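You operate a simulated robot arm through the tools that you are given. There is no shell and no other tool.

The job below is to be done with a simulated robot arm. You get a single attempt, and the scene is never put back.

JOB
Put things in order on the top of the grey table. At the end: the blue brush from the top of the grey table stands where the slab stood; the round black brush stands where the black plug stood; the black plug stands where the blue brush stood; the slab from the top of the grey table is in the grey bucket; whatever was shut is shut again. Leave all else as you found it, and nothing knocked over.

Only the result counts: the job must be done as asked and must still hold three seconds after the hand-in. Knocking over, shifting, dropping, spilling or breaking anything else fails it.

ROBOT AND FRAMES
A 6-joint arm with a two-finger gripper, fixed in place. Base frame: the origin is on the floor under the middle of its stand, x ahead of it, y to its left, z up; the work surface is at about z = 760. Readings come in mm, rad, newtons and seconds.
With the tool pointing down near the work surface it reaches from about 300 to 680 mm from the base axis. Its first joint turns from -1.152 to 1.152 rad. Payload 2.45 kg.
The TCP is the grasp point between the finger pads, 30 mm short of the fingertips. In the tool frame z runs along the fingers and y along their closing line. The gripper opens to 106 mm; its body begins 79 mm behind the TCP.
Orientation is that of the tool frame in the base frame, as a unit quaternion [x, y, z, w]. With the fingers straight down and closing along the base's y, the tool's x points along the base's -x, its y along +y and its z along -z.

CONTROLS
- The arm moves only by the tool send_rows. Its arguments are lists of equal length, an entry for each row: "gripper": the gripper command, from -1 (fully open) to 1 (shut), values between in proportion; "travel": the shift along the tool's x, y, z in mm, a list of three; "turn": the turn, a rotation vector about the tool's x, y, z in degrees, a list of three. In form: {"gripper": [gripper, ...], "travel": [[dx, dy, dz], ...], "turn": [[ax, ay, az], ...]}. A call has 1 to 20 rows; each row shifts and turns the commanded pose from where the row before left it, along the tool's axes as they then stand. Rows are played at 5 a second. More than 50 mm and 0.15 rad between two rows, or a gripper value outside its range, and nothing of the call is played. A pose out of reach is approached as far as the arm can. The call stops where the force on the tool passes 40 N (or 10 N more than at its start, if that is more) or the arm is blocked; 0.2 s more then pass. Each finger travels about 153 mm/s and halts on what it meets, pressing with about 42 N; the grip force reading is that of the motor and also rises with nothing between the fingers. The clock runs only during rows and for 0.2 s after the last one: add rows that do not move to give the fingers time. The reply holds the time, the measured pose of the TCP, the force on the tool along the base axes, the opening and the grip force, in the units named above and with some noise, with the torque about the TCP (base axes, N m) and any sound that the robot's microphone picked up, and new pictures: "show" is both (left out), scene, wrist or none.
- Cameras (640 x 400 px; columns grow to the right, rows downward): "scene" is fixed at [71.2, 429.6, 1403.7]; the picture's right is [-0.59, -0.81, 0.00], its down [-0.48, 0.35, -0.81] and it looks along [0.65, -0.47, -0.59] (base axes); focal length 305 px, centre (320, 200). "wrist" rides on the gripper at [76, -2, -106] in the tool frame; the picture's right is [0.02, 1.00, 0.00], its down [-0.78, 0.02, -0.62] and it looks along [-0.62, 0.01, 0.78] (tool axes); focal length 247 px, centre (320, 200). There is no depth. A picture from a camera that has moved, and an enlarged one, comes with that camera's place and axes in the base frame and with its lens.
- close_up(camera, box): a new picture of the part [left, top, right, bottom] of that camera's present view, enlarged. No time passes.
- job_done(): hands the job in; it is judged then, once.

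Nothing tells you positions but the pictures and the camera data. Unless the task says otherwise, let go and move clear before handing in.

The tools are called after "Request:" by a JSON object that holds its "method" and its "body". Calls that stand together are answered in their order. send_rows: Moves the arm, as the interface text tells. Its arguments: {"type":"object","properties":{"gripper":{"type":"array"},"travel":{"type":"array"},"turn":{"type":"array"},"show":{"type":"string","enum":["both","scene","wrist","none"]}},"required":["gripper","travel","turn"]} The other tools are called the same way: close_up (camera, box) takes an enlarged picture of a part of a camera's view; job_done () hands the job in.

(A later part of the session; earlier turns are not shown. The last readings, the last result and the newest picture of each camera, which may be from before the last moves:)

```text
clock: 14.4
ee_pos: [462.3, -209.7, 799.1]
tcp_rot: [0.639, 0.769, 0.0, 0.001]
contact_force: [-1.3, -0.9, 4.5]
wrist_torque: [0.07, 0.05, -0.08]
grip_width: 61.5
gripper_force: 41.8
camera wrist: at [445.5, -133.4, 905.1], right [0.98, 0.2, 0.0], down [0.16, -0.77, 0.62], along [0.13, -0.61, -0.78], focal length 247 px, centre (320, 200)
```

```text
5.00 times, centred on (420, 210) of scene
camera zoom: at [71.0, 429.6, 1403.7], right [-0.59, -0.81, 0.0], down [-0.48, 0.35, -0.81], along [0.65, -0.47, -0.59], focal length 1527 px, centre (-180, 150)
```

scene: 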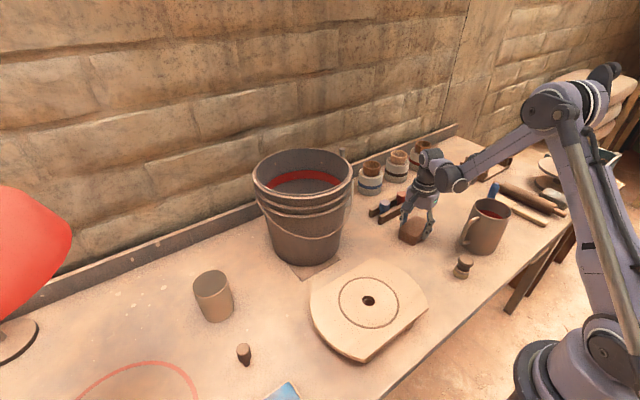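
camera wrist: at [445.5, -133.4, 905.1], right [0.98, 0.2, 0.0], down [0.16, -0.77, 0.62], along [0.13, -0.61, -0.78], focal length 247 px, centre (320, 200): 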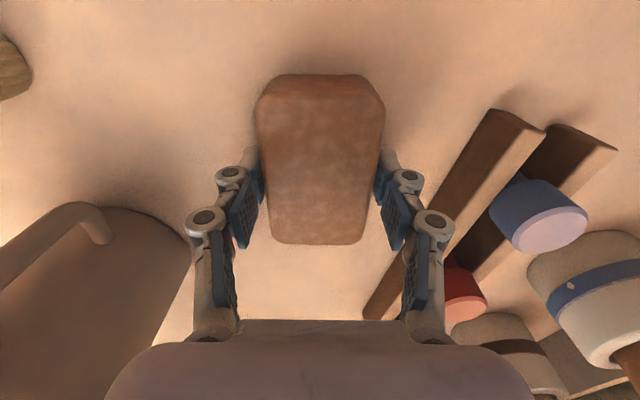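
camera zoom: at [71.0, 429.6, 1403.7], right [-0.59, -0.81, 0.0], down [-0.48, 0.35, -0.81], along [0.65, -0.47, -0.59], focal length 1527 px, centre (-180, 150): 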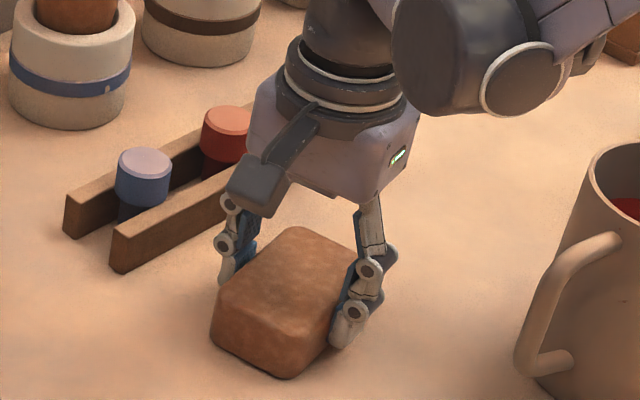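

The fingers are on the slab at mid-length with 42 N. I'll lift 4 mm slowly and read the load.

Request:
{"method": "send_rows", "body": {"gripper": [1, 1, 1, 1], "travel": [[0, 0, -1.5], [0, 0, -1.5], [0, 0, -1.5], [0, 0, 0]], "turn": [[0, 0, 0], [0, 0, 0], [0, 0, 0], [0, 0, 0]], "show": "wrist"}}

```text
clock: 15.4
ee_pos: [462.6, -210.1, 803.2]
tcp_rot: [0.639, 0.769, 0.0, 0.001]
contact_force: [0.9, -0.5, -3.9]
wrist_torque: [0.04, 0.01, -0.02]
grip_width: 61.6
gripper_force: 42.4
camera wrist: at [445.8, -133.4, 909.6], right [0.98, 0.2, 0.0], down [0.16, -0.77, 0.62], along [0.13, -0.61, -0.78], focal length 247 px, centre (320, 200)
```

wrist: 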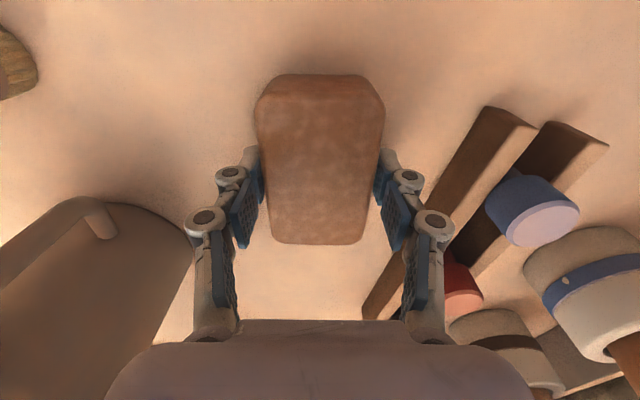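

The load reads about 4 N and the slab is moving with the fingers. I'll keep lifting gently with the gripper fully commanded shut.

Request:
{"method": "send_rows", "body": {"gripper": [1, 1, 1, 1, 1, 1, 1, 1], "travel": [[0, 0, -3], [0, 0, -5], [0, 0, -7], [0, 0, -9], [0, 0, -10], [0, 0, -10], [0, 0, -6], [0, 0, 0]], "turn": [[0, 0, 0], [0, 0, 0], [0, 0, 0], [0, 0, 0], [0, 0, 0], [0, 0, 0], [0, 0, 0], [0, 0, 0]], "show": "both"}}

```text
clock: 17.2
ee_pos: [461.2, -207.9, 852.9]
tcp_rot: [0.639, 0.769, 0.0, 0.0]
contact_force: [0.0, 0.0, -4.0]
wrist_torque: [0.04, 0.0, 0.0]
grip_width: 61.4
gripper_force: 42.3
camera wrist: at [445.1, -132.5, 958.9], right [0.98, 0.2, 0.0], down [0.16, -0.77, 0.62], along [0.13, -0.61, -0.78], focal length 247 px, centre (320, 200)
```

scene: 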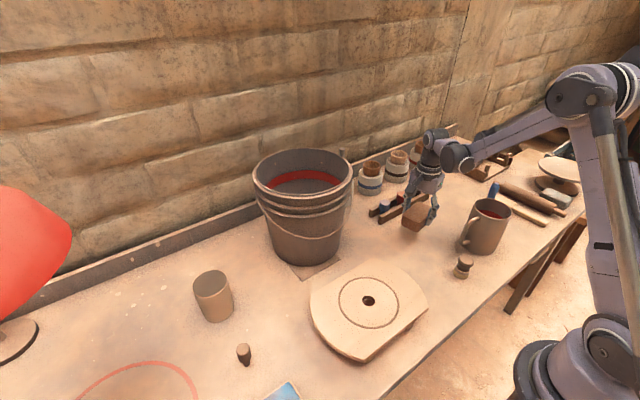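
wrist: 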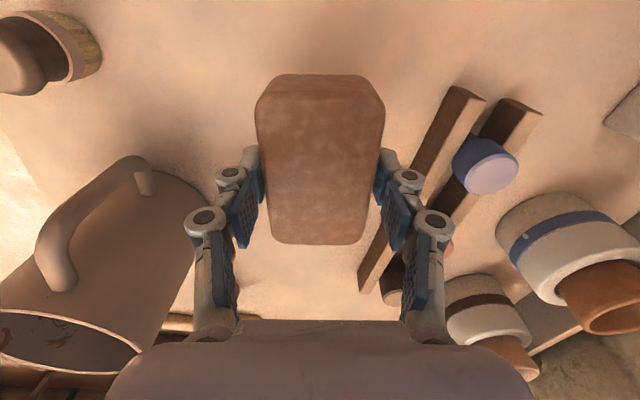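

The slab is held firmly. I'll raise it well above the bucket rim, then carry it over the bucket.

Request:
{"method": "send_rows", "body": {"gripper": [1, 1, 1, 1, 1, 1, 1, 1, 1, 1], "travel": [[0, 0, -15], [0, 0, -28], [0, 0, -32], [0, 0, -32], [0, 0, -32], [0, 0, -32], [0, 0, -32], [0, 0, -32], [0, 0, -22], [0, 0, 0]], "turn": [[0, 0, 0], [0, 0, 0], [0, 0, 0], [0, 0, 0], [0, 0, 0], [0, 0, 0], [0, 0, 0], [0, 0, 0], [0, 0, 0], [0, 0, 0]], "show": "none"}}

Request:
{"method": "send_rows", "body": {"gripper": [1, 1, 1, 1, 1, 1, 1, 1, 1, 1, 1], "travel": [[12, 10, 0], [22, 19, 0], [27, 23.5, 0], [27, 23.5, 0], [27, 23.5, 0], [27, 23.5, 0], [27, 23.5, 0], [27, 23.5, 0], [27, 23.5, 0], [22, 19, 0], [0, 0, 0]], "turn": [[0, 0, 0], [0, 0, 0], [0, 0, 0], [0, 0, 0], [0, 0, 0], [0, 0, 0], [0, 0, 0], [0, 0, 0], [0, 0, 0], [0, 0, 0], [0, 0, 0]], "show": "both"}}

```text
clock: 19.4
ee_pos: [463.3, -209.5, 1109.2]
tcp_rot: [0.639, 0.769, -0.001, 0.001]
contact_force: [0.1, -0.4, -4.0]
wrist_torque: [-0.01, -0.03, -0.04]
grip_width: 61.5
gripper_force: 41.4
```

```text
clock: 21.8
ee_pos: [619.1, 69.4, 1106.8]
tcp_rot: [0.64, 0.769, 0.0, 0.001]
contact_force: [-0.2, 0.5, -5.2]
wrist_torque: [0.01, 0.03, 0.03]
grip_width: 61.2
gripper_force: 42.1
out of reach, approached as far as the arm can: row 10
camera wrist: at [603.0, 145.5, 1213.2], right [0.98, 0.2, 0.0], down [0.16, -0.77, 0.62], along [0.13, -0.61, -0.78], focal length 247 px, centre (320, 200)
```

scene: 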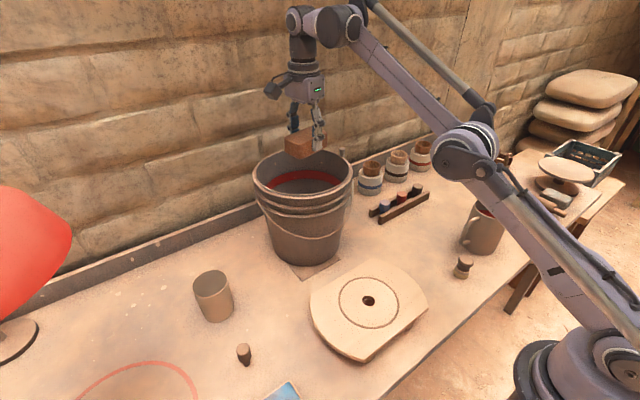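
wrist: 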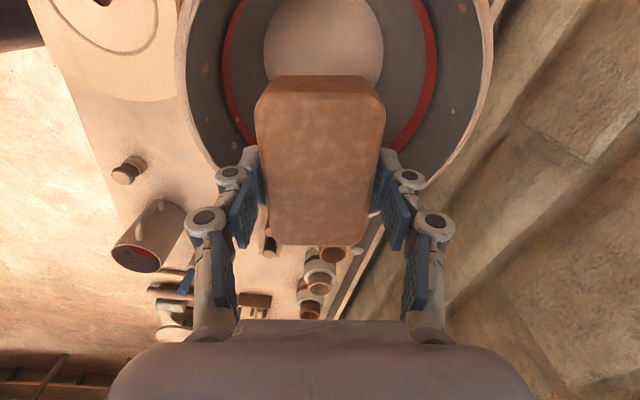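

The arm is near its reach limit at this height. I'll measure the bucket from here to find its true centre before lowering.

Request:
{"method": "close_up", "body": {"camera": "wrist", "box": [160, 0, 520, 200]}}

Request:
{"method": "close_up", "body": {"camera": "scene", "box": [230, 60, 390, 280]}}

```text
1.78 times, centred on (340, 100) of wrist
camera zoom: at [603.0, 145.5, 1213.2], right [0.98, 0.2, 0.0], down [0.16, -0.77, 0.62], along [0.13, -0.61, -0.78], focal length 439 px, centre (284, 378)
```

zoom: 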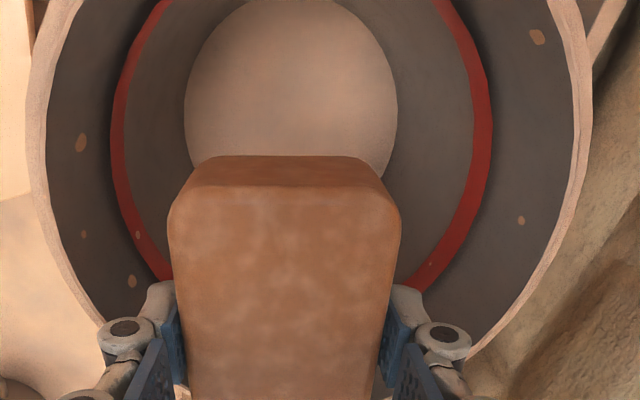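

```text
1.82 times, centred on (310, 170) of scene
camera zoom: at [71.2, 429.6, 1403.7], right [-0.59, -0.81, 0.0], down [-0.48, 0.35, -0.81], along [0.65, -0.47, -0.59], focal length 555 px, centre (338, 254)
```

zoom: 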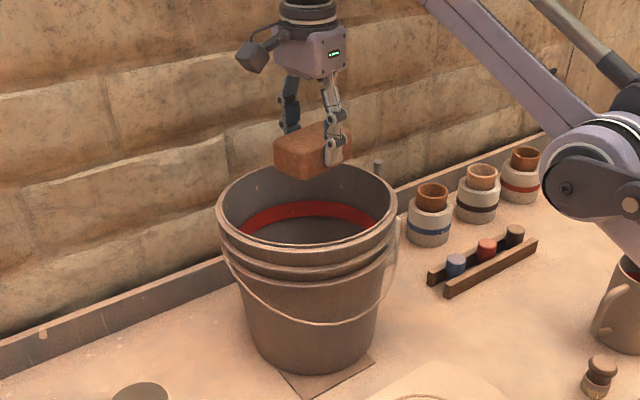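

The bucket centre looks to be at about (622, 90), with the rim near z 1015 and the floor near z 768. I'll shift slightly and begin lowering while checking clearance.

Request:
{"method": "send_rows", "body": {"gripper": [1, 1, 1, 1, 1], "travel": [[6, -1, 0], [6, -1, 10], [0, 0, 20], [0, 0, 20], [0, 0, 0]], "turn": [[0, 0, 0], [0, 0, 0], [0, 0, 0], [0, 0, 0], [0, 0, 0]], "show": "both"}}

Request:
{"method": "close_up", "body": {"camera": "scene", "box": [230, 60, 390, 280]}}

```text
clock: 23.0
ee_pos: [615.0, 82.6, 1055.5]
tcp_rot: [0.639, 0.769, 0.0, 0.001]
contact_force: [-0.5, -0.4, -4.1]
wrist_torque: [0.02, 0.05, -0.01]
grip_width: 61.4
gripper_force: 42.5
camera wrist: at [598.2, 158.2, 1162.2], right [0.98, 0.2, 0.0], down [0.16, -0.77, 0.62], along [0.13, -0.61, -0.78], focal length 247 px, centre (320, 200)
```

scene: 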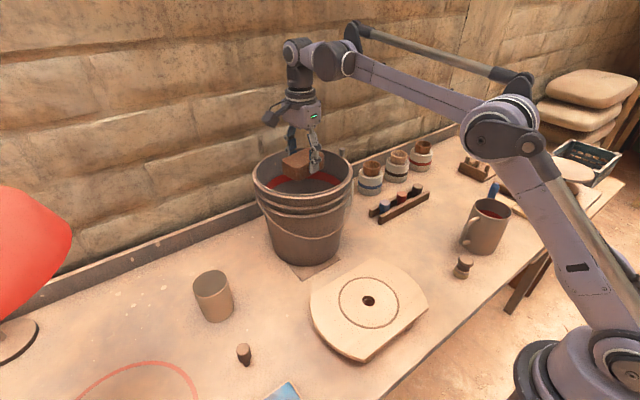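
wrist: 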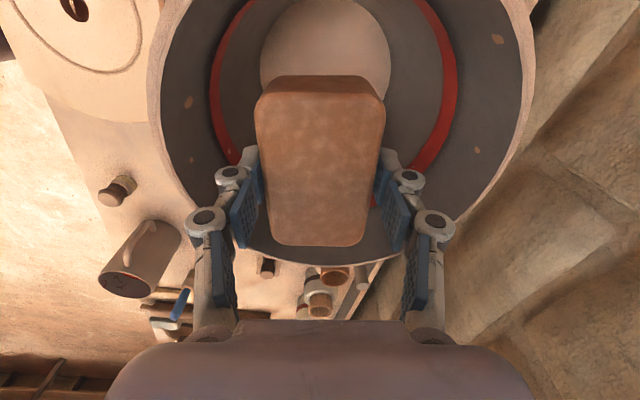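

```text
1.82 times, centred on (310, 170) of scene
camera zoom: at [71.2, 429.6, 1403.7], right [-0.59, -0.81, 0.0], down [-0.48, 0.35, -0.81], along [0.65, -0.47, -0.59], focal length 555 px, centre (338, 254)
```

zoom: 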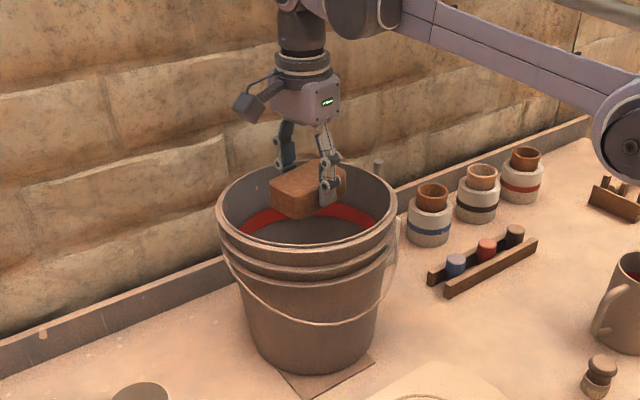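

There is plenty of clearance. I'll nudge toward the middle and lower the slab inside the bucket.

Request:
{"method": "send_rows", "body": {"gripper": [1, 1, 1, 1, 1, 1, 1], "travel": [[-8.5, 3.4, 0], [0, 0, 20], [0, 0, 30], [0, 0, 30], [0, 0, 30], [0, 0, 20], [0, 0, 0]], "turn": [[0, 0, 0], [0, 0, 0], [0, 0, 0], [0, 0, 0], [0, 0, 0], [0, 0, 0], [0, 0, 0]], "show": "both"}}

Request:
{"method": "close_up", "body": {"camera": "scene", "box": [230, 60, 390, 280]}}

```text
clock: 24.6
ee_pos: [620.8, 72.5, 926.7]
tcp_rot: [0.638, 0.77, -0.001, 0.0]
contact_force: [1.0, 0.7, -4.5]
wrist_torque: [-0.01, -0.03, 0.0]
grip_width: 61.5
gripper_force: 41.7
camera wrist: at [602.7, 148.4, 1032.5], right [0.98, 0.2, 0.0], down [0.16, -0.77, 0.62], along [0.13, -0.61, -0.78], focal length 247 px, centre (320, 200)
```

scene: 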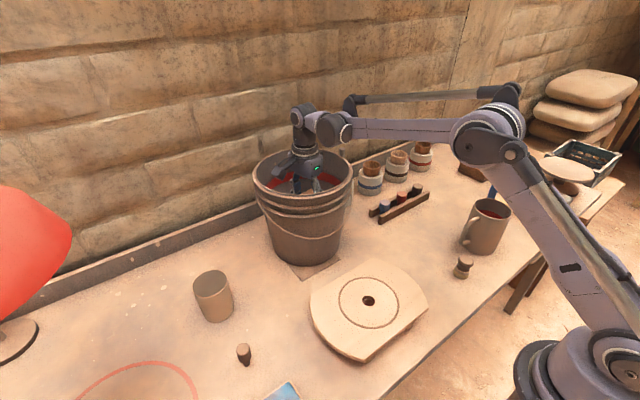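
wrist: 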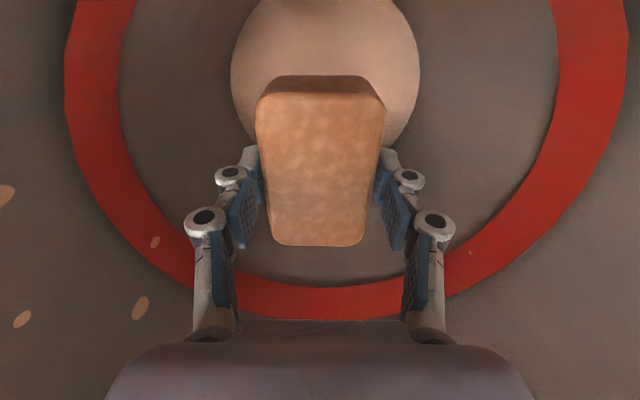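

```text
1.82 times, centred on (310, 170) of scene
camera zoom: at [71.2, 429.6, 1403.7], right [-0.59, -0.81, 0.0], down [-0.48, 0.35, -0.81], along [0.65, -0.47, -0.59], focal length 555 px, centre (338, 254)
```

zoom: 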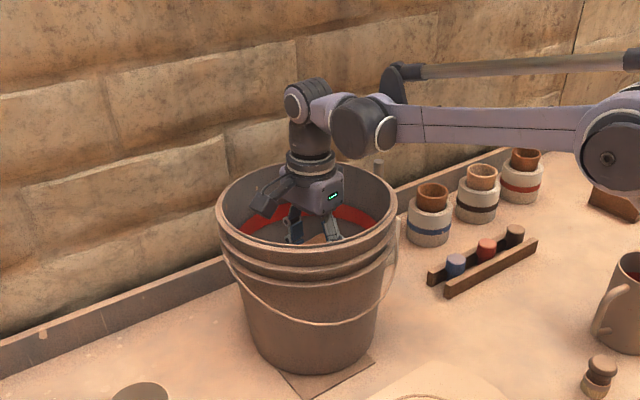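

The slab is inside the bucket. I need to know how much room the wrist joint has above the rim before going deeper.

Request:
{"method": "close_up", "body": {"camera": "scene", "box": [270, 90, 390, 200]}}

```text
3.64 times, centred on (330, 145) of scene
camera zoom: at [71.2, 429.6, 1403.7], right [-0.59, -0.81, 0.0], down [-0.48, 0.35, -0.81], along [0.65, -0.47, -0.59], focal length 1110 px, centre (284, 400)
```

zoom: 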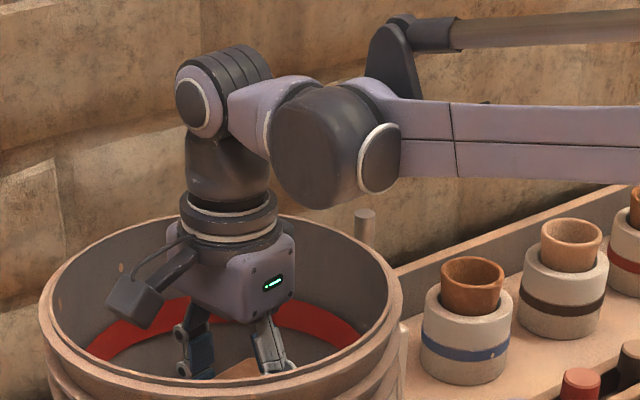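

The wrist joint appears to sit about 175 mm above the TCP, so I can go a fair bit lower. I'll descend another 50 mm and check.

Request:
{"method": "send_rows", "body": {"gripper": [1, 1, 1, 1, 1], "travel": [[0, 0, 15], [0, 0, 15], [0, 0, 12], [0, 0, 8], [0, 0, 0]], "turn": [[0, 0, 0], [0, 0, 0], [0, 0, 0], [0, 0, 0], [0, 0, 0]], "show": "both"}}

Request:
{"method": "close_up", "body": {"camera": "scene", "box": [240, 90, 380, 210]}}

```text
clock: 25.8
ee_pos: [619.6, 72.9, 875.1]
tcp_rot: [0.638, 0.77, 0.0, 0.0]
contact_force: [0.4, 0.1, -3.6]
wrist_torque: [0.01, -0.01, 0.02]
grip_width: 61.4
gripper_force: 42.3
camera wrist: at [603.4, 149.2, 981.4], right [0.98, 0.2, 0.0], down [0.16, -0.77, 0.62], along [0.13, -0.61, -0.78], focal length 247 px, centre (320, 200)
```

scene: 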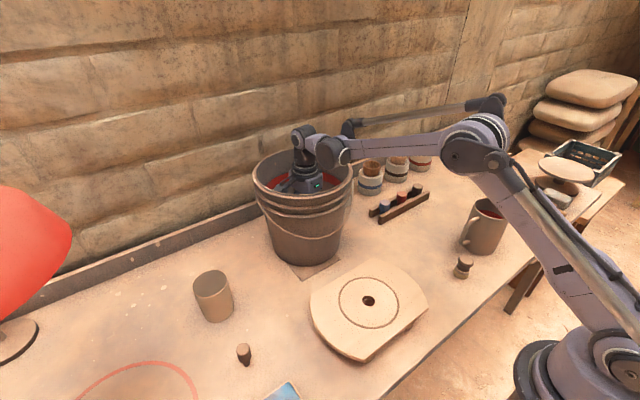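
wrist: 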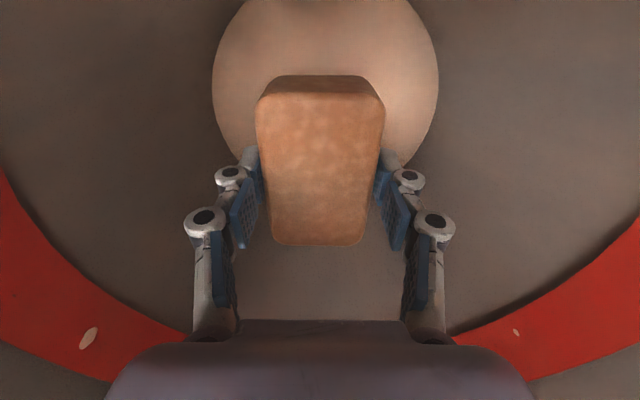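

```text
3.33 times, centred on (310, 150) of scene
camera zoom: at [71.2, 429.6, 1403.7], right [-0.59, -0.81, 0.0], down [-0.48, 0.35, -0.81], along [0.65, -0.47, -0.59], focal length 1018 px, centre (353, 367)
```

zoom: 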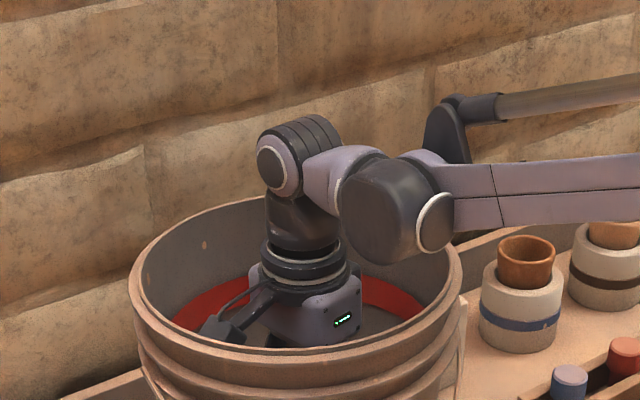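

I can take about 15 mm more safely. Then I'll open the fingers to release the slab onto the bucket floor.

Request:
{"method": "send_rows", "body": {"gripper": [1, 1, 1, -0.5, -0.5, -0.5, -0.5], "travel": [[0, 0, 10], [0, 0, 6], [0, 0, 0], [0, 0, 0], [0, 0, 0], [0, 0, 0], [0, 0, 0]], "turn": [[0, 0, 0], [0, 0, 0], [0, 0, 0], [0, 0, 0], [0, 0, 0], [0, 0, 0], [0, 0, 0]], "show": "both"}}

```text
clock: 27.4
ee_pos: [620.3, 75.6, 859.7]
tcp_rot: [0.639, 0.769, 0.0, 0.001]
contact_force: [-0.7, -1.3, 0.1]
wrist_torque: [0.01, -0.03, -0.02]
grip_width: 79.6
gripper_force: 0.2
camera wrist: at [603.8, 150.1, 966.2], right [0.98, 0.2, 0.0], down [0.16, -0.77, 0.62], along [0.13, -0.61, -0.78], focal length 247 px, centre (320, 200)
```

scene: 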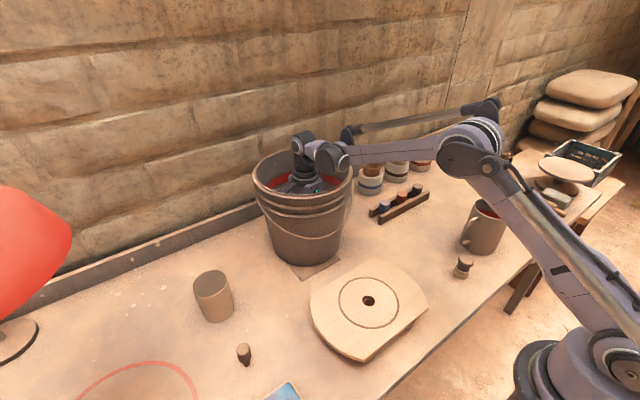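
wrist: 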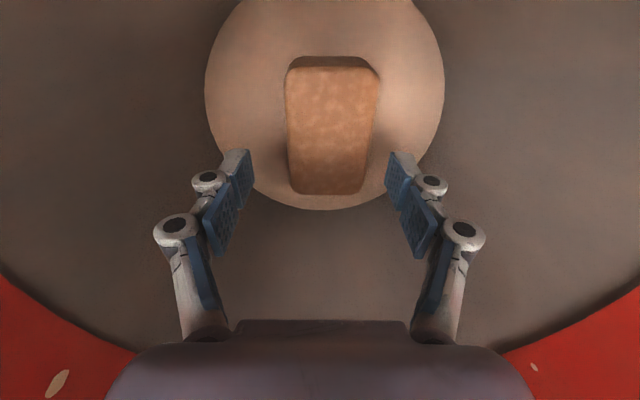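

The slab lies flat on the bucket floor. I'll withdraw straight up, back away, and turn the gripper back to its original yaw.

Request:
{"method": "send_rows", "body": {"gripper": [-0.5, -0.5, -0.5, -0.5, -0.5, -0.5, -0.5, -0.5, -0.5, -0.5, -0.5], "travel": [[0, 0, -15], [0, 0, -28], [0, 0, -32], [0, 0, -32], [0, 0, -32], [0, 0, -32], [0, 0, -32], [0, 0, -25], [6, -33, 0], [6, -33, 0], [6, -33, 0]], "turn": [[0, 0, 0], [0, 0, 0], [0, 0, 0], [0, 0, 0], [0, 0, 0], [0, 0, 0], [0, 0, 0], [0, 0, 0], [0, 0, 0], [0, 0, 0], [0, 0, 0]], "show": "both"}}

```text
clock: 29.8
ee_pos: [518.6, 72.6, 1085.3]
tcp_rot: [0.639, 0.769, 0.0, 0.001]
contact_force: [-0.4, 0.3, 0.4]
wrist_torque: [-0.03, -0.01, 0.02]
grip_width: 79.2
gripper_force: 0.1
camera wrist: at [502.6, 149.1, 1192.4], right [0.98, 0.21, 0.0], down [0.16, -0.77, 0.62], along [0.13, -0.61, -0.78], focal length 247 px, centre (320, 200)
```

scene: 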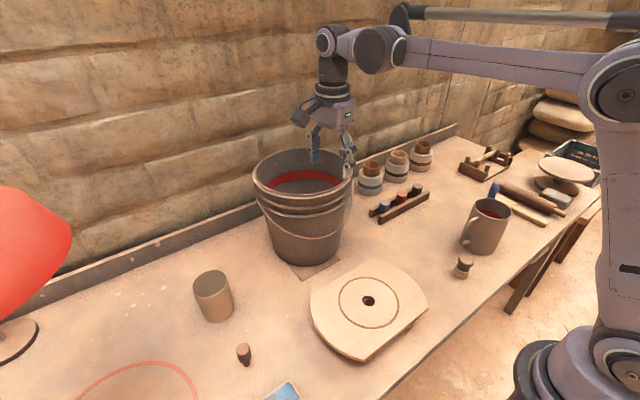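
wrist: 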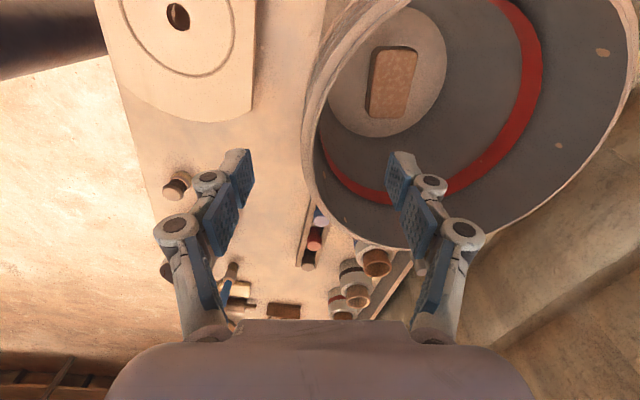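

The bucket is undisturbed with the slab inside. Now I'll unwind the yaw and travel toward the blue brush at a safe height.

Request:
{"method": "send_rows", "body": {"gripper": [-0.5, -0.5, -0.5, -0.5, -0.5, -0.5, -0.5, -0.5, -0.5, -0.5, -0.5, -0.5, -0.5, -0.5, -0.5, -0.5, -0.5, -0.5], "travel": [[0, 0, 0], [0, 0, 0], [0, 0, 0], [0, 0, 0], [0, 0, 0], [0, 0, 0], [0, 0, 0], [0, 0, 0], [0, 0, 0], [0, 0, 0], [15, -35, 0], [15, -42, 0], [15, -44, 0], [15, -44, 0], [15, -44, 0], [15, -44, 0], [15, -44, 0], [15, -44, 0]], "turn": [[0, 0, -7.94], [0, 0, -7.94], [0, 0, -7.94], [0, 0, -7.94], [0, 0, -7.94], [0, 0, -7.94], [0, 0, -7.94], [0, 0, -7.94], [0, 0, -7.94], [0, 0, -7.94], [0, 0, 0], [0, 0, 0], [0, 0, 0], [0, 0, 0], [0, 0, 0], [0, 0, 0], [0, 0, 0], [0, 0, 0]], "show": "none"}}

```text
clock: 33.6
ee_pos: [400.5, -267.9, 1086.1]
tcp_rot: [0.0, 1.0, -0.001, 0.002]
contact_force: [0.4, -0.3, -0.4]
wrist_torque: [0.03, -0.06, -0.02]
grip_width: 79.5
gripper_force: 0.1
```

Request:
{"method": "send_rows", "body": {"gripper": [-0.5, -0.5, -0.5, -0.5, -0.5, -0.5, -0.5], "travel": [[2.7, -33.7, 14.3], [2.7, -33.7, 14.3], [2.7, -33.7, 14.3], [2.7, -33.7, 14.3], [2.7, -33.7, 14.3], [2.7, -33.7, 14.3], [0, 0, 0]], "turn": [[0, 0, 0], [0, 0, 0], [0, 0, 0], [0, 0, 0], [0, 0, 0], [0, 0, 0], [0, 0, 0]], "show": "both"}}

Request:
{"method": "close_up", "body": {"camera": "wrist", "box": [270, 30, 390, 130]}}

```text
clock: 35.2
ee_pos: [383.1, -470.1, 1003.5]
tcp_rot: [-0.001, 1.0, -0.001, 0.001]
contact_force: [-0.4, -0.2, 0.4]
wrist_torque: [-0.01, 0.02, 0.01]
grip_width: 79.1
gripper_force: 0.1
camera wrist: at [305.1, -470.7, 1109.7], right [-0.02, 1.0, 0.0], down [0.78, 0.02, 0.62], along [0.62, 0.01, -0.78], focal length 247 px, centre (320, 200)
```

scene: 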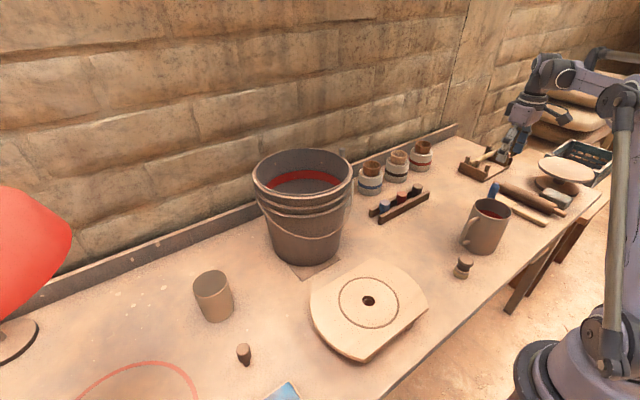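
wrist: 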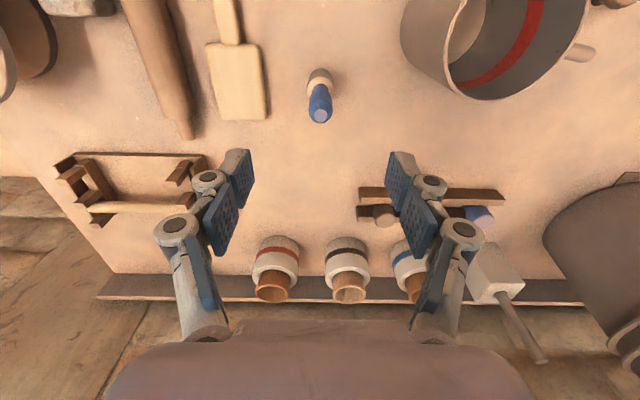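

```text
4.00 times, centred on (330, 80) of wrist
camera zoom: at [305.1, -470.7, 1109.7], right [-0.02, 1.0, 0.0], down [0.78, 0.02, 0.62], along [0.62, 0.01, -0.78], focal length 988 px, centre (280, 680)
```

zoom: 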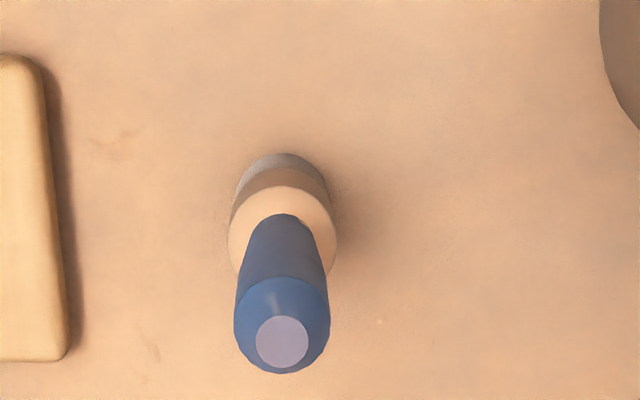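

The blue brush is centred at about (382.7, -470), right under the tool, with its top at z ≈ 890. I'll descend so the pads surround the handle.

Request:
{"method": "send_rows", "body": {"gripper": [-0.4, -0.4, -0.4, -0.4, -0.4, -0.4], "travel": [[0.5, 0, 30], [0, 0, 35], [0, 0, 35], [0, 0, 30], [0, 0, 18], [0, 0, 0]], "turn": [[0, 0, 0], [0, 0, 0], [0, 0, 0], [0, 0, 0], [0, 0, 0], [0, 0, 0]], "show": "both"}}

```text
clock: 36.6
ee_pos: [383.6, -470.0, 854.7]
tcp_rot: [0.0, 1.0, -0.001, 0.001]
contact_force: [0.1, -0.5, 0.4]
wrist_torque: [-0.01, 0.02, -0.02]
grip_width: 74.0
gripper_force: 0.0
camera wrist: at [304.8, -470.9, 960.5], right [-0.02, 1.0, 0.0], down [0.78, 0.02, 0.62], along [0.62, 0.01, -0.78], focal length 247 px, centre (320, 200)
```

scene: 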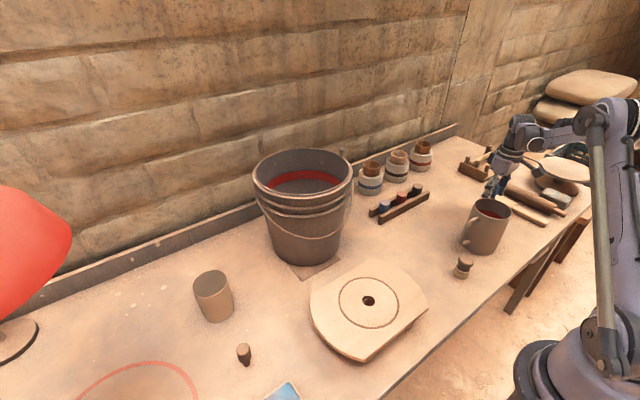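
wrist: 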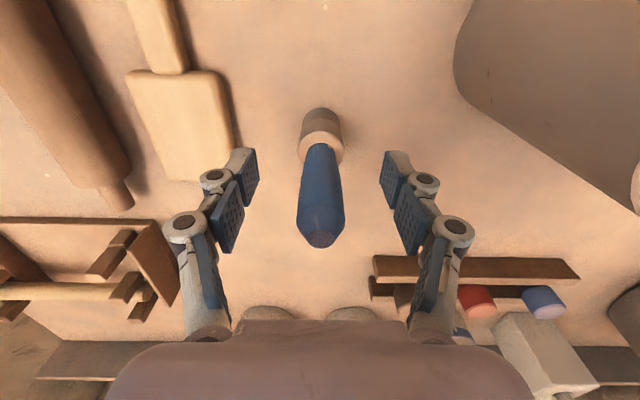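

The handle is centred between the pads. I'll close on it.

Request:
{"method": "send_rows", "body": {"gripper": [1, 1, 1, 1, 1], "travel": [[0, 0, 0], [0, 0, 0], [0, 0, 0], [0, 0, 0], [0, 0, 0]], "turn": [[0, 0, 0], [0, 0, 0], [0, 0, 0], [0, 0, 0], [0, 0, 0]], "show": "wrist"}}

Request:
{"method": "close_up", "body": {"camera": "wrist", "box": [240, 80, 400, 260]}}

```text
clock: 37.8
ee_pos: [381.7, -470.8, 854.7]
tcp_rot: [0.001, 1.0, -0.001, 0.001]
contact_force: [0.9, 2.4, 3.5]
wrist_torque: [0.09, -0.03, 0.04]
grip_width: 20.7
gripper_force: 42.1
camera wrist: at [304.8, -470.8, 960.9], right [-0.02, 1.0, 0.0], down [0.78, 0.02, 0.62], along [0.62, 0.01, -0.78], focal length 247 px, centre (320, 200)
```

wrist: 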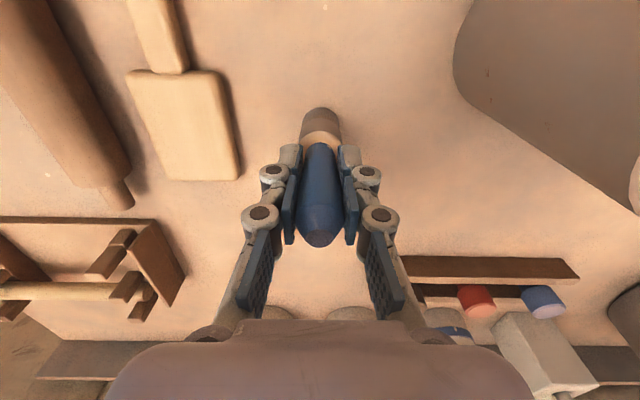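

```text
2.22 times, centred on (320, 170) of wrist
camera zoom: at [304.8, -470.8, 960.9], right [-0.02, 1.0, 0.0], down [0.78, 0.02, 0.62], along [0.62, 0.01, -0.78], focal length 549 px, centre (320, 267)
```

zoom: 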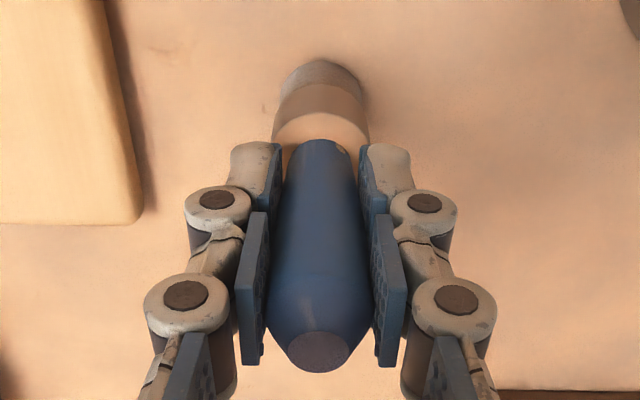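

The grip is firm on the handle at 20.7 mm. I'll lift gently and check that the brush comes with it.

Request:
{"method": "send_rows", "body": {"gripper": [1, 1, 1, 1, 1, 1, 1, 1, 1], "travel": [[0, 0, -2], [0, 0, -6], [0, 0, -12], [0, 0, -22], [0, 0, -30], [0, 0, -35], [0, 0, -35], [0, 0, -25], [0, 0, 0]], "turn": [[0, 0, 0], [0, 0, 0], [0, 0, 0], [0, 0, 0], [0, 0, 0], [0, 0, 0], [0, 0, 0], [0, 0, 0], [0, 0, 0]], "show": "both"}}

```text
clock: 39.8
ee_pos: [381.7, -470.9, 1021.2]
tcp_rot: [0.0, 1.0, -0.001, 0.002]
contact_force: [-0.3, 0.4, -0.6]
wrist_torque: [0.01, 0.01, 0.01]
grip_width: 20.5
gripper_force: 42.2
camera wrist: at [304.4, -471.4, 1128.9], right [-0.02, 1.0, 0.0], down [0.78, 0.02, 0.62], along [0.62, 0.01, -0.78], focal length 247 px, centre (320, 200)
```

scene: 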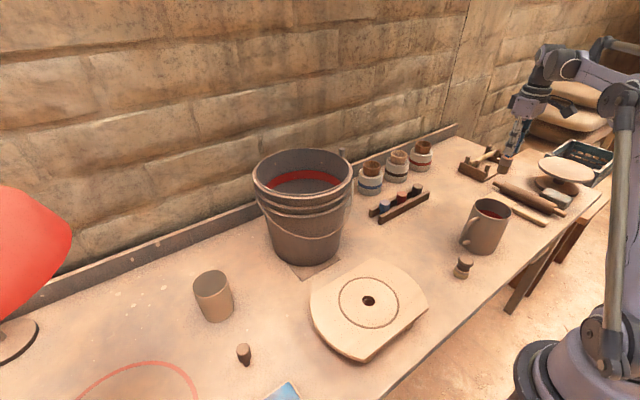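
wrist: 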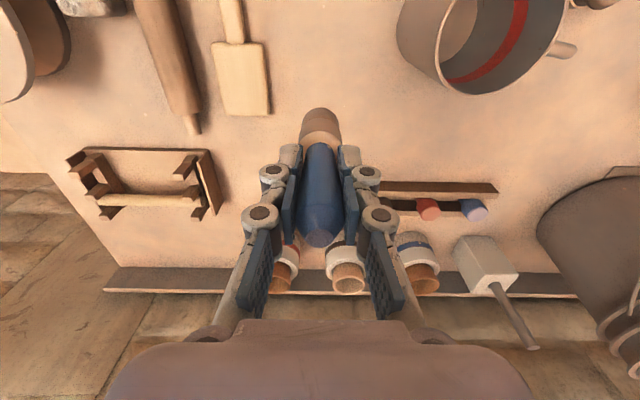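

The brush is held securely and upright. I'll carry it to the slab's original spot at (463.5, -208.6).

Request:
{"method": "send_rows", "body": {"gripper": [1, 1, 1, 1, 1, 1, 1, 1, 1, 1], "travel": [[-5, 16.1, 0], [-9.5, 30.6, 0], [-9.5, 30.6, 0], [-9.5, 30.6, 0], [-9.5, 30.6, 0], [-9.5, 30.6, 0], [-9.5, 30.6, 0], [-9.5, 30.6, 0], [-9.8, 31.8, 0], [0, 0, 0]], "turn": [[0, 0, 0], [0, 0, 0], [0, 0, 0], [0, 0, 0], [0, 0, 0], [0, 0, 0], [0, 0, 0], [0, 0, 0], [0, 0, 0], [0, 0, 0]], "show": "both"}}

```text
clock: 42.0
ee_pos: [464.8, -207.1, 1022.3]
tcp_rot: [0.0, 1.0, -0.001, 0.001]
contact_force: [-0.5, -1.1, -0.9]
wrist_torque: [0.02, -0.05, 0.0]
grip_width: 20.7
gripper_force: 42.0
camera wrist: at [387.0, -208.3, 1128.4], right [-0.02, 1.0, 0.0], down [0.78, 0.02, 0.62], along [0.62, 0.01, -0.78], focal length 247 px, centre (320, 200)
```

scene: 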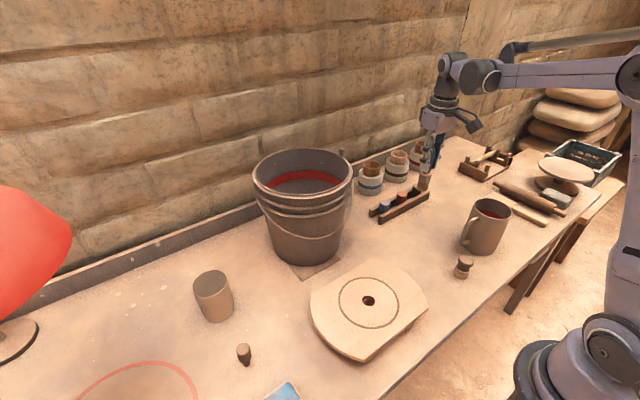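
wrist: 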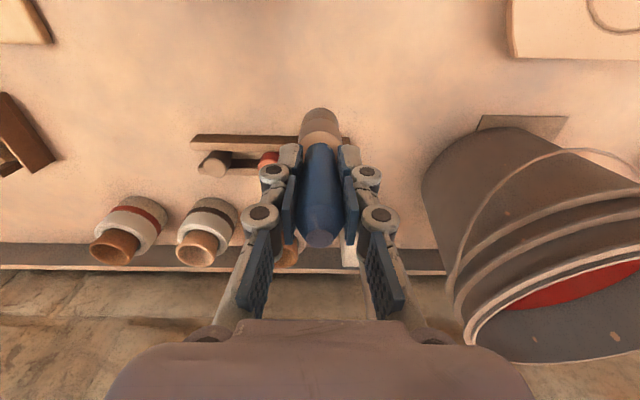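

I'm above the slab's spot. I'll lower to just above the contact height.

Request:
{"method": "send_rows", "body": {"gripper": [1, 1, 1, 1, 1, 1, 1], "travel": [[0.5, -0.5, 25], [0, 0, 35], [0, 0, 35], [0, 0, 33], [0, 0, 22], [0, 0, 12], [0, 0, 0]], "turn": [[0, 0, 0], [0, 0, 0], [0, 0, 0], [0, 0, 0], [0, 0, 0], [0, 0, 0], [0, 0, 0]], "show": "both"}}

Request:
{"method": "close_up", "body": {"camera": "scene", "box": [370, 150, 490, 250]}}

```text
clock: 43.6
ee_pos: [463.8, -209.0, 859.6]
tcp_rot: [0.0, 1.0, -0.001, 0.001]
contact_force: [0.2, 0.3, -0.7]
wrist_torque: [0.04, -0.02, -0.01]
grip_width: 20.7
gripper_force: 41.7
camera wrist: at [385.8, -209.5, 966.5], right [-0.02, 1.0, 0.0], down [0.78, 0.02, 0.62], along [0.62, 0.01, -0.78], focal length 247 px, centre (320, 200)
```

scene: 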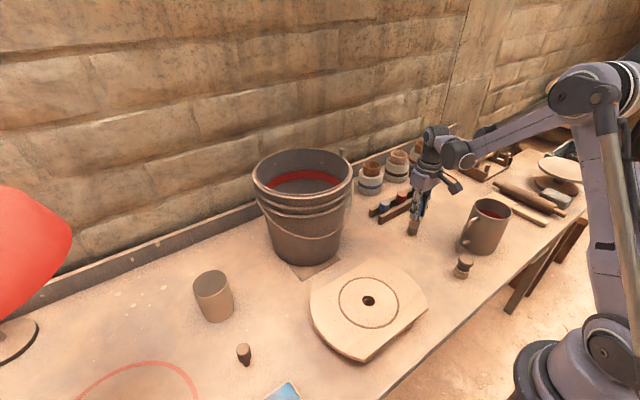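
wrist: 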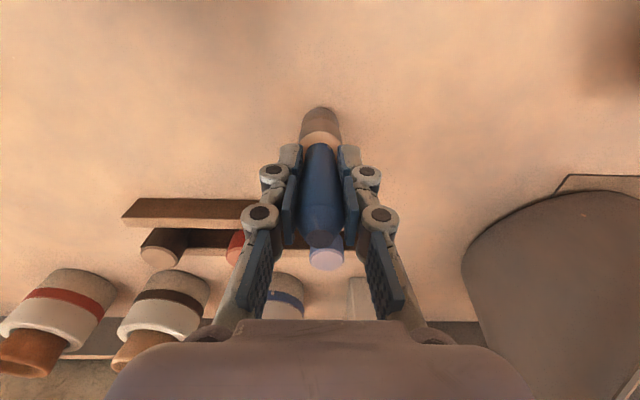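

```text
4.00 times, centred on (430, 200) of scene
camera zoom: at [71.2, 429.6, 1403.7], right [-0.59, -0.81, 0.0], down [-0.48, 0.35, -0.81], along [0.65, -0.47, -0.59], focal length 1222 px, centre (-120, 200)
```

zoom: 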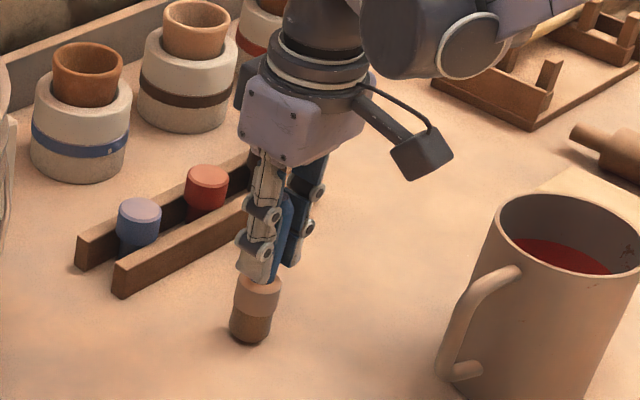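

It's about 5 mm above the table. I'll lower in 1 mm steps and watch for contact.

Request:
{"method": "send_rows", "body": {"gripper": [1, 1, 1, 1, 1], "travel": [[0, 0, 1], [0, 0, 1], [0, 0, 1], [0, 0, 1], [0, 0, 0]], "turn": [[0, 0, 0], [0, 0, 0], [0, 0, 0], [0, 0, 0], [0, 0, 0]], "show": "none"}}

```text
clock: 44.8
ee_pos: [464.7, -208.8, 855.8]
tcp_rot: [0.001, 1.0, -0.002, 0.001]
contact_force: [-0.1, -0.5, -0.8]
wrist_torque: [-0.03, 0.0, -0.01]
grip_width: 20.5
gripper_force: 42.3
```

Request:
{"method": "send_rows", "body": {"gripper": [1, 1, 1], "travel": [[0, 0, 0.7], [0, 0, 0.7], [0, 0, 0]], "turn": [[0, 0, 0], [0, 0, 0], [0, 0, 0]], "show": "none"}}

```text
clock: 45.6
ee_pos: [464.6, -209.6, 854.7]
tcp_rot: [0.0, 1.0, 0.0, 0.001]
contact_force: [0.4, -1.3, 9.7]
wrist_torque: [-0.06, 0.0, -0.01]
grip_width: 20.3
gripper_force: 41.9
```

The brush is resting on the table with about 10 N. I'll ease off slightly and open the fingers gradually.

Request:
{"method": "send_rows", "body": {"gripper": [1, 0.55, 0.45, 0.3, 0, -0.4, -0.4], "travel": [[0, 0, -0.4], [0, 0, 0], [0, 0, 0], [0, 0, 0], [0, 0, 0], [0, 0, 0], [0, 0, 0]], "turn": [[0, 0, 0], [0, 0, 0], [0, 0, 0], [0, 0, 0], [0, 0, 0], [0, 0, 0], [0, 0, 0]], "show": "both"}}

Request:
{"method": "close_up", "body": {"camera": "scene", "box": [370, 150, 490, 250]}}

```text
clock: 47.2
ee_pos: [463.7, -208.2, 853.8]
tcp_rot: [0.0, 1.0, -0.001, 0.001]
contact_force: [-0.5, -1.0, -0.2]
wrist_torque: [-0.03, 0.02, 0.01]
grip_width: 74.2
gripper_force: 0.1
camera wrist: at [385.7, -208.8, 960.8], right [-0.02, 1.0, 0.0], down [0.78, 0.02, 0.62], along [0.62, 0.01, -0.78], focal length 247 px, centre (320, 200)
```

scene: 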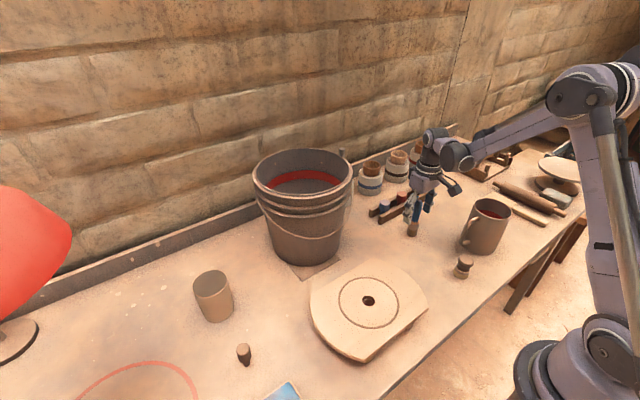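
wrist: 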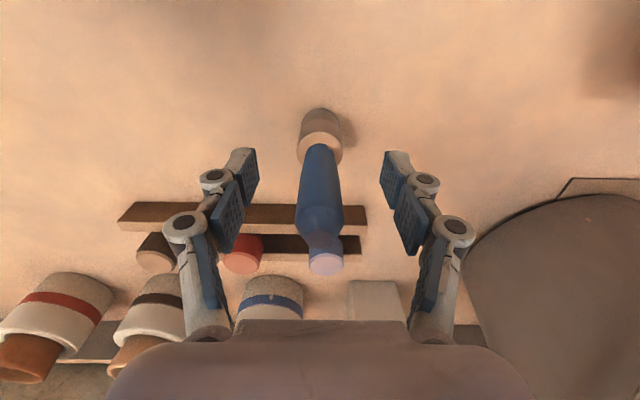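

```text
4.00 times, centred on (430, 200) of scene
camera zoom: at [71.2, 429.6, 1403.7], right [-0.59, -0.81, 0.0], down [-0.48, 0.35, -0.81], along [0.65, -0.47, -0.59], focal length 1222 px, centre (-120, 200)
```

zoom: 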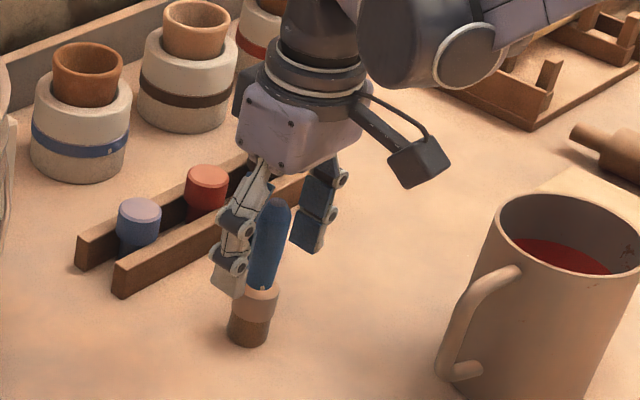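

The brush stands upright on the slab's old spot. I'll rise straight up and travel over to the black plug.

Request:
{"method": "send_rows", "body": {"gripper": [-0.4, -0.4, -0.4, -0.4, -0.4, -0.4, -0.4, -0.4, -0.4, -0.4, -0.4, -0.4, -0.4, -0.4, -0.4, -0.4, -0.4, -0.4, -0.4, -0.4], "travel": [[0, 0, -20], [0, 0, -35], [0, 0, -40], [0, 0, -40], [0, 0, -40], [0, 0, -31], [4, 40, 0], [4.3, 43, 0], [4.3, 43, 0], [4.3, 43, 0], [4.3, 43, 0], [4.3, 43, 0], [4.3, 43, 0], [4.3, 43, 0], [4.3, 43, 0], [4.3, 43, 0], [4.3, 43, 0], [4.3, 43, 0], [4.3, 43, 0], [4.3, 27, 0]], "turn": [[0, 0, 0], [0, 0, 0], [0, 0, 0], [0, 0, 0], [0, 0, 0], [0, 0, 0], [0, 0, 0], [0, 0, 0], [0, 0, 0], [0, 0, 0], [0, 0, 0], [0, 0, 0], [0, 0, 0], [0, 0, 0], [0, 0, 0], [0, 0, 0], [0, 0, 0], [0, 0, 0], [0, 0, 0], [0, 0, 0]], "show": "both"}}

```text
clock: 51.4
ee_pos: [401.3, 375.1, 1059.5]
tcp_rot: [0.001, 1.0, -0.001, 0.0]
contact_force: [-1.0, 0.9, -0.2]
wrist_torque: [-0.03, 0.01, 0.01]
grip_width: 74.0
gripper_force: 0.0
camera wrist: at [324.6, 373.8, 1166.0], right [-0.02, 1.0, 0.0], down [0.78, 0.02, 0.62], along [0.62, 0.01, -0.78], focal length 247 px, centre (320, 200)
```

scene: 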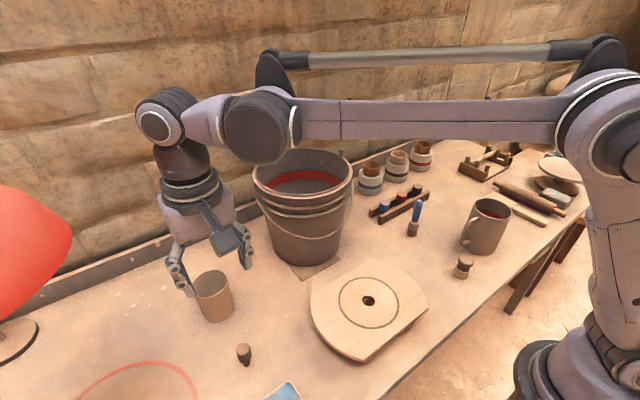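
wrist: 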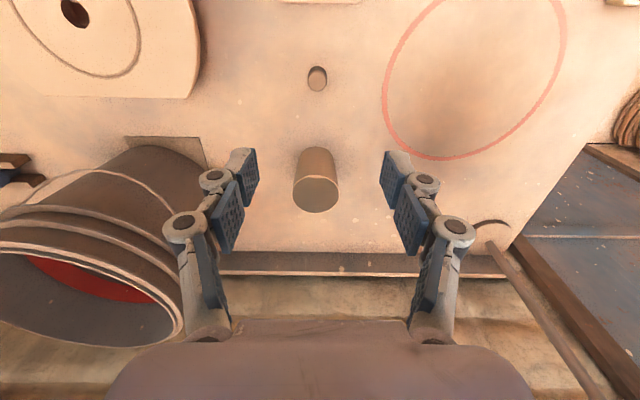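

The plug is in view almost under the tool. I'll zoom in and locate it precisely.

Request:
{"method": "close_up", "body": {"camera": "wrist", "box": [284, 50, 352, 104]}}

Request:
{"method": "close_up", "body": {"camera": "scene", "box": [380, 190, 444, 240]}}

Request:
{"method": "close_up", "body": {"camera": "wrist", "box": [240, 50, 400, 220]}}

```text
7.41 times, centred on (318, 77) of wrist
camera zoom: at [324.6, 373.8, 1166.0], right [-0.02, 1.0, 0.0], down [0.78, 0.02, 0.62], along [0.62, 0.01, -0.78], focal length 1830 px, centre (335, 1111)
```

zoom: 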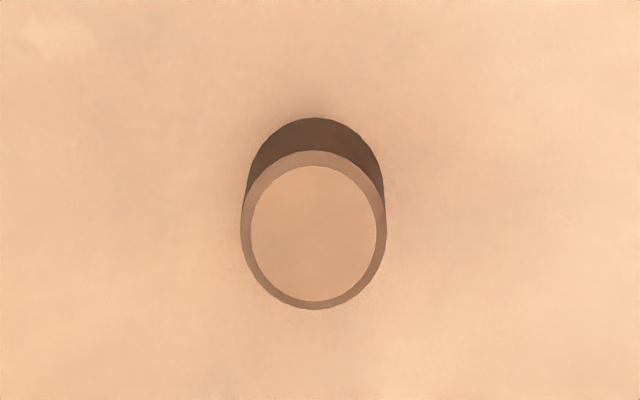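

```text
8.00 times, centred on (412, 215) of scene
camera zoom: at [71.2, 429.6, 1403.7], right [-0.59, -0.81, 0.0], down [-0.48, 0.35, -0.81], along [0.65, -0.47, -0.59], focal length 2443 px, centre (-416, 80)
```

zoom: 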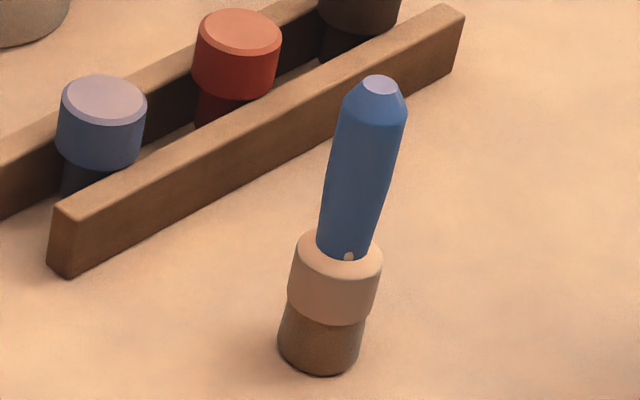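

```text
2.35 times, centred on (320, 135) of wrist
camera zoom: at [324.6, 373.8, 1166.0], right [-0.02, 1.0, 0.0], down [0.78, 0.02, 0.62], along [0.62, 0.01, -0.78], focal length 581 px, centre (320, 353)
```

zoom: 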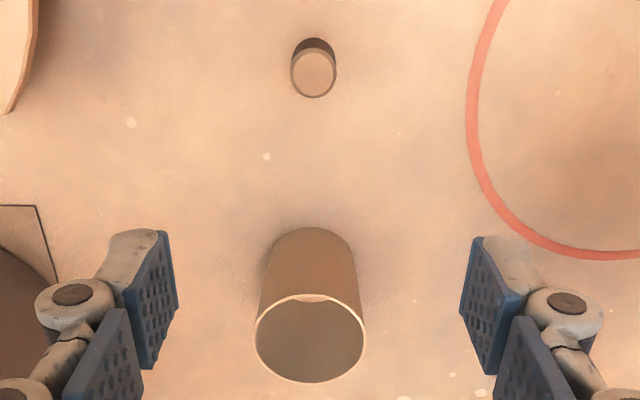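

The plug is about 60 mm tall, with a 26 mm head standing on a narrow 14 mm neck. I'll come down closer and refine the centring before gripping, because it tips easily.

Request:
{"method": "send_rows", "body": {"gripper": [-0.4, -0.4, -0.4, -0.4, -0.4], "travel": [[-2, -4, 30], [0, 0, 40], [0, 0, 40], [0, 0, 20], [0, 0, 0]], "turn": [[0, 0, 0], [0, 0, 0], [0, 0, 0], [0, 0, 0], [0, 0, 0]], "show": "wrist"}}

Request:
{"method": "close_up", "body": {"camera": "wrist", "box": [250, 70, 390, 170]}}

```text
clock: 52.6
ee_pos: [405.8, 369.0, 928.2]
tcp_rot: [0.0, 1.0, 0.0, 0.001]
contact_force: [0.0, 0.1, -0.7]
wrist_torque: [-0.03, 0.05, 0.0]
grip_width: 74.2
gripper_force: 0.1
camera wrist: at [329.0, 369.0, 1035.9], right [-0.02, 1.0, 0.0], down [0.78, 0.02, 0.62], along [0.62, 0.01, -0.78], focal length 247 px, centre (320, 200)
```

wrist: 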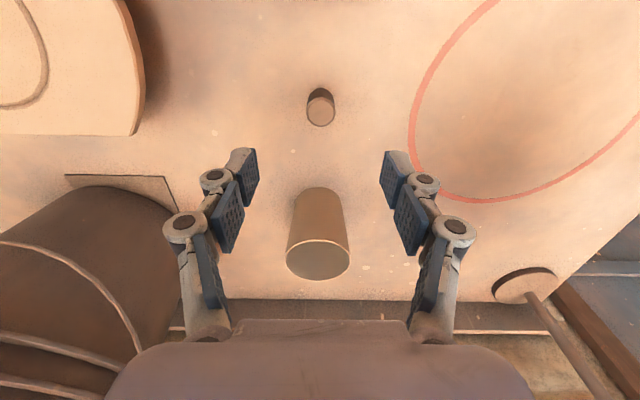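

```text
4.00 times, centred on (320, 120) of wrist
camera zoom: at [329.0, 369.0, 1035.9], right [-0.02, 1.0, 0.0], down [0.78, 0.02, 0.62], along [0.62, 0.01, -0.78], focal length 988 px, centre (320, 520)
```

zoom: 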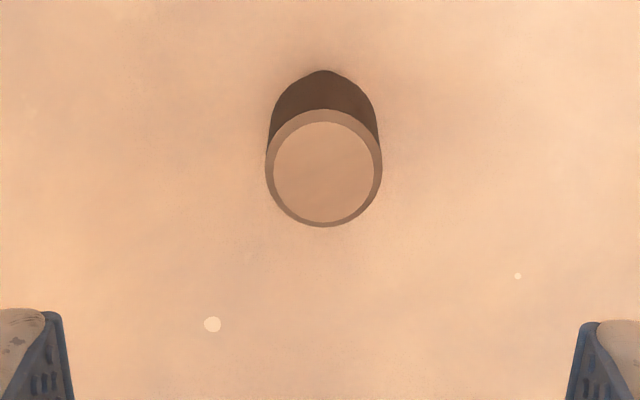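

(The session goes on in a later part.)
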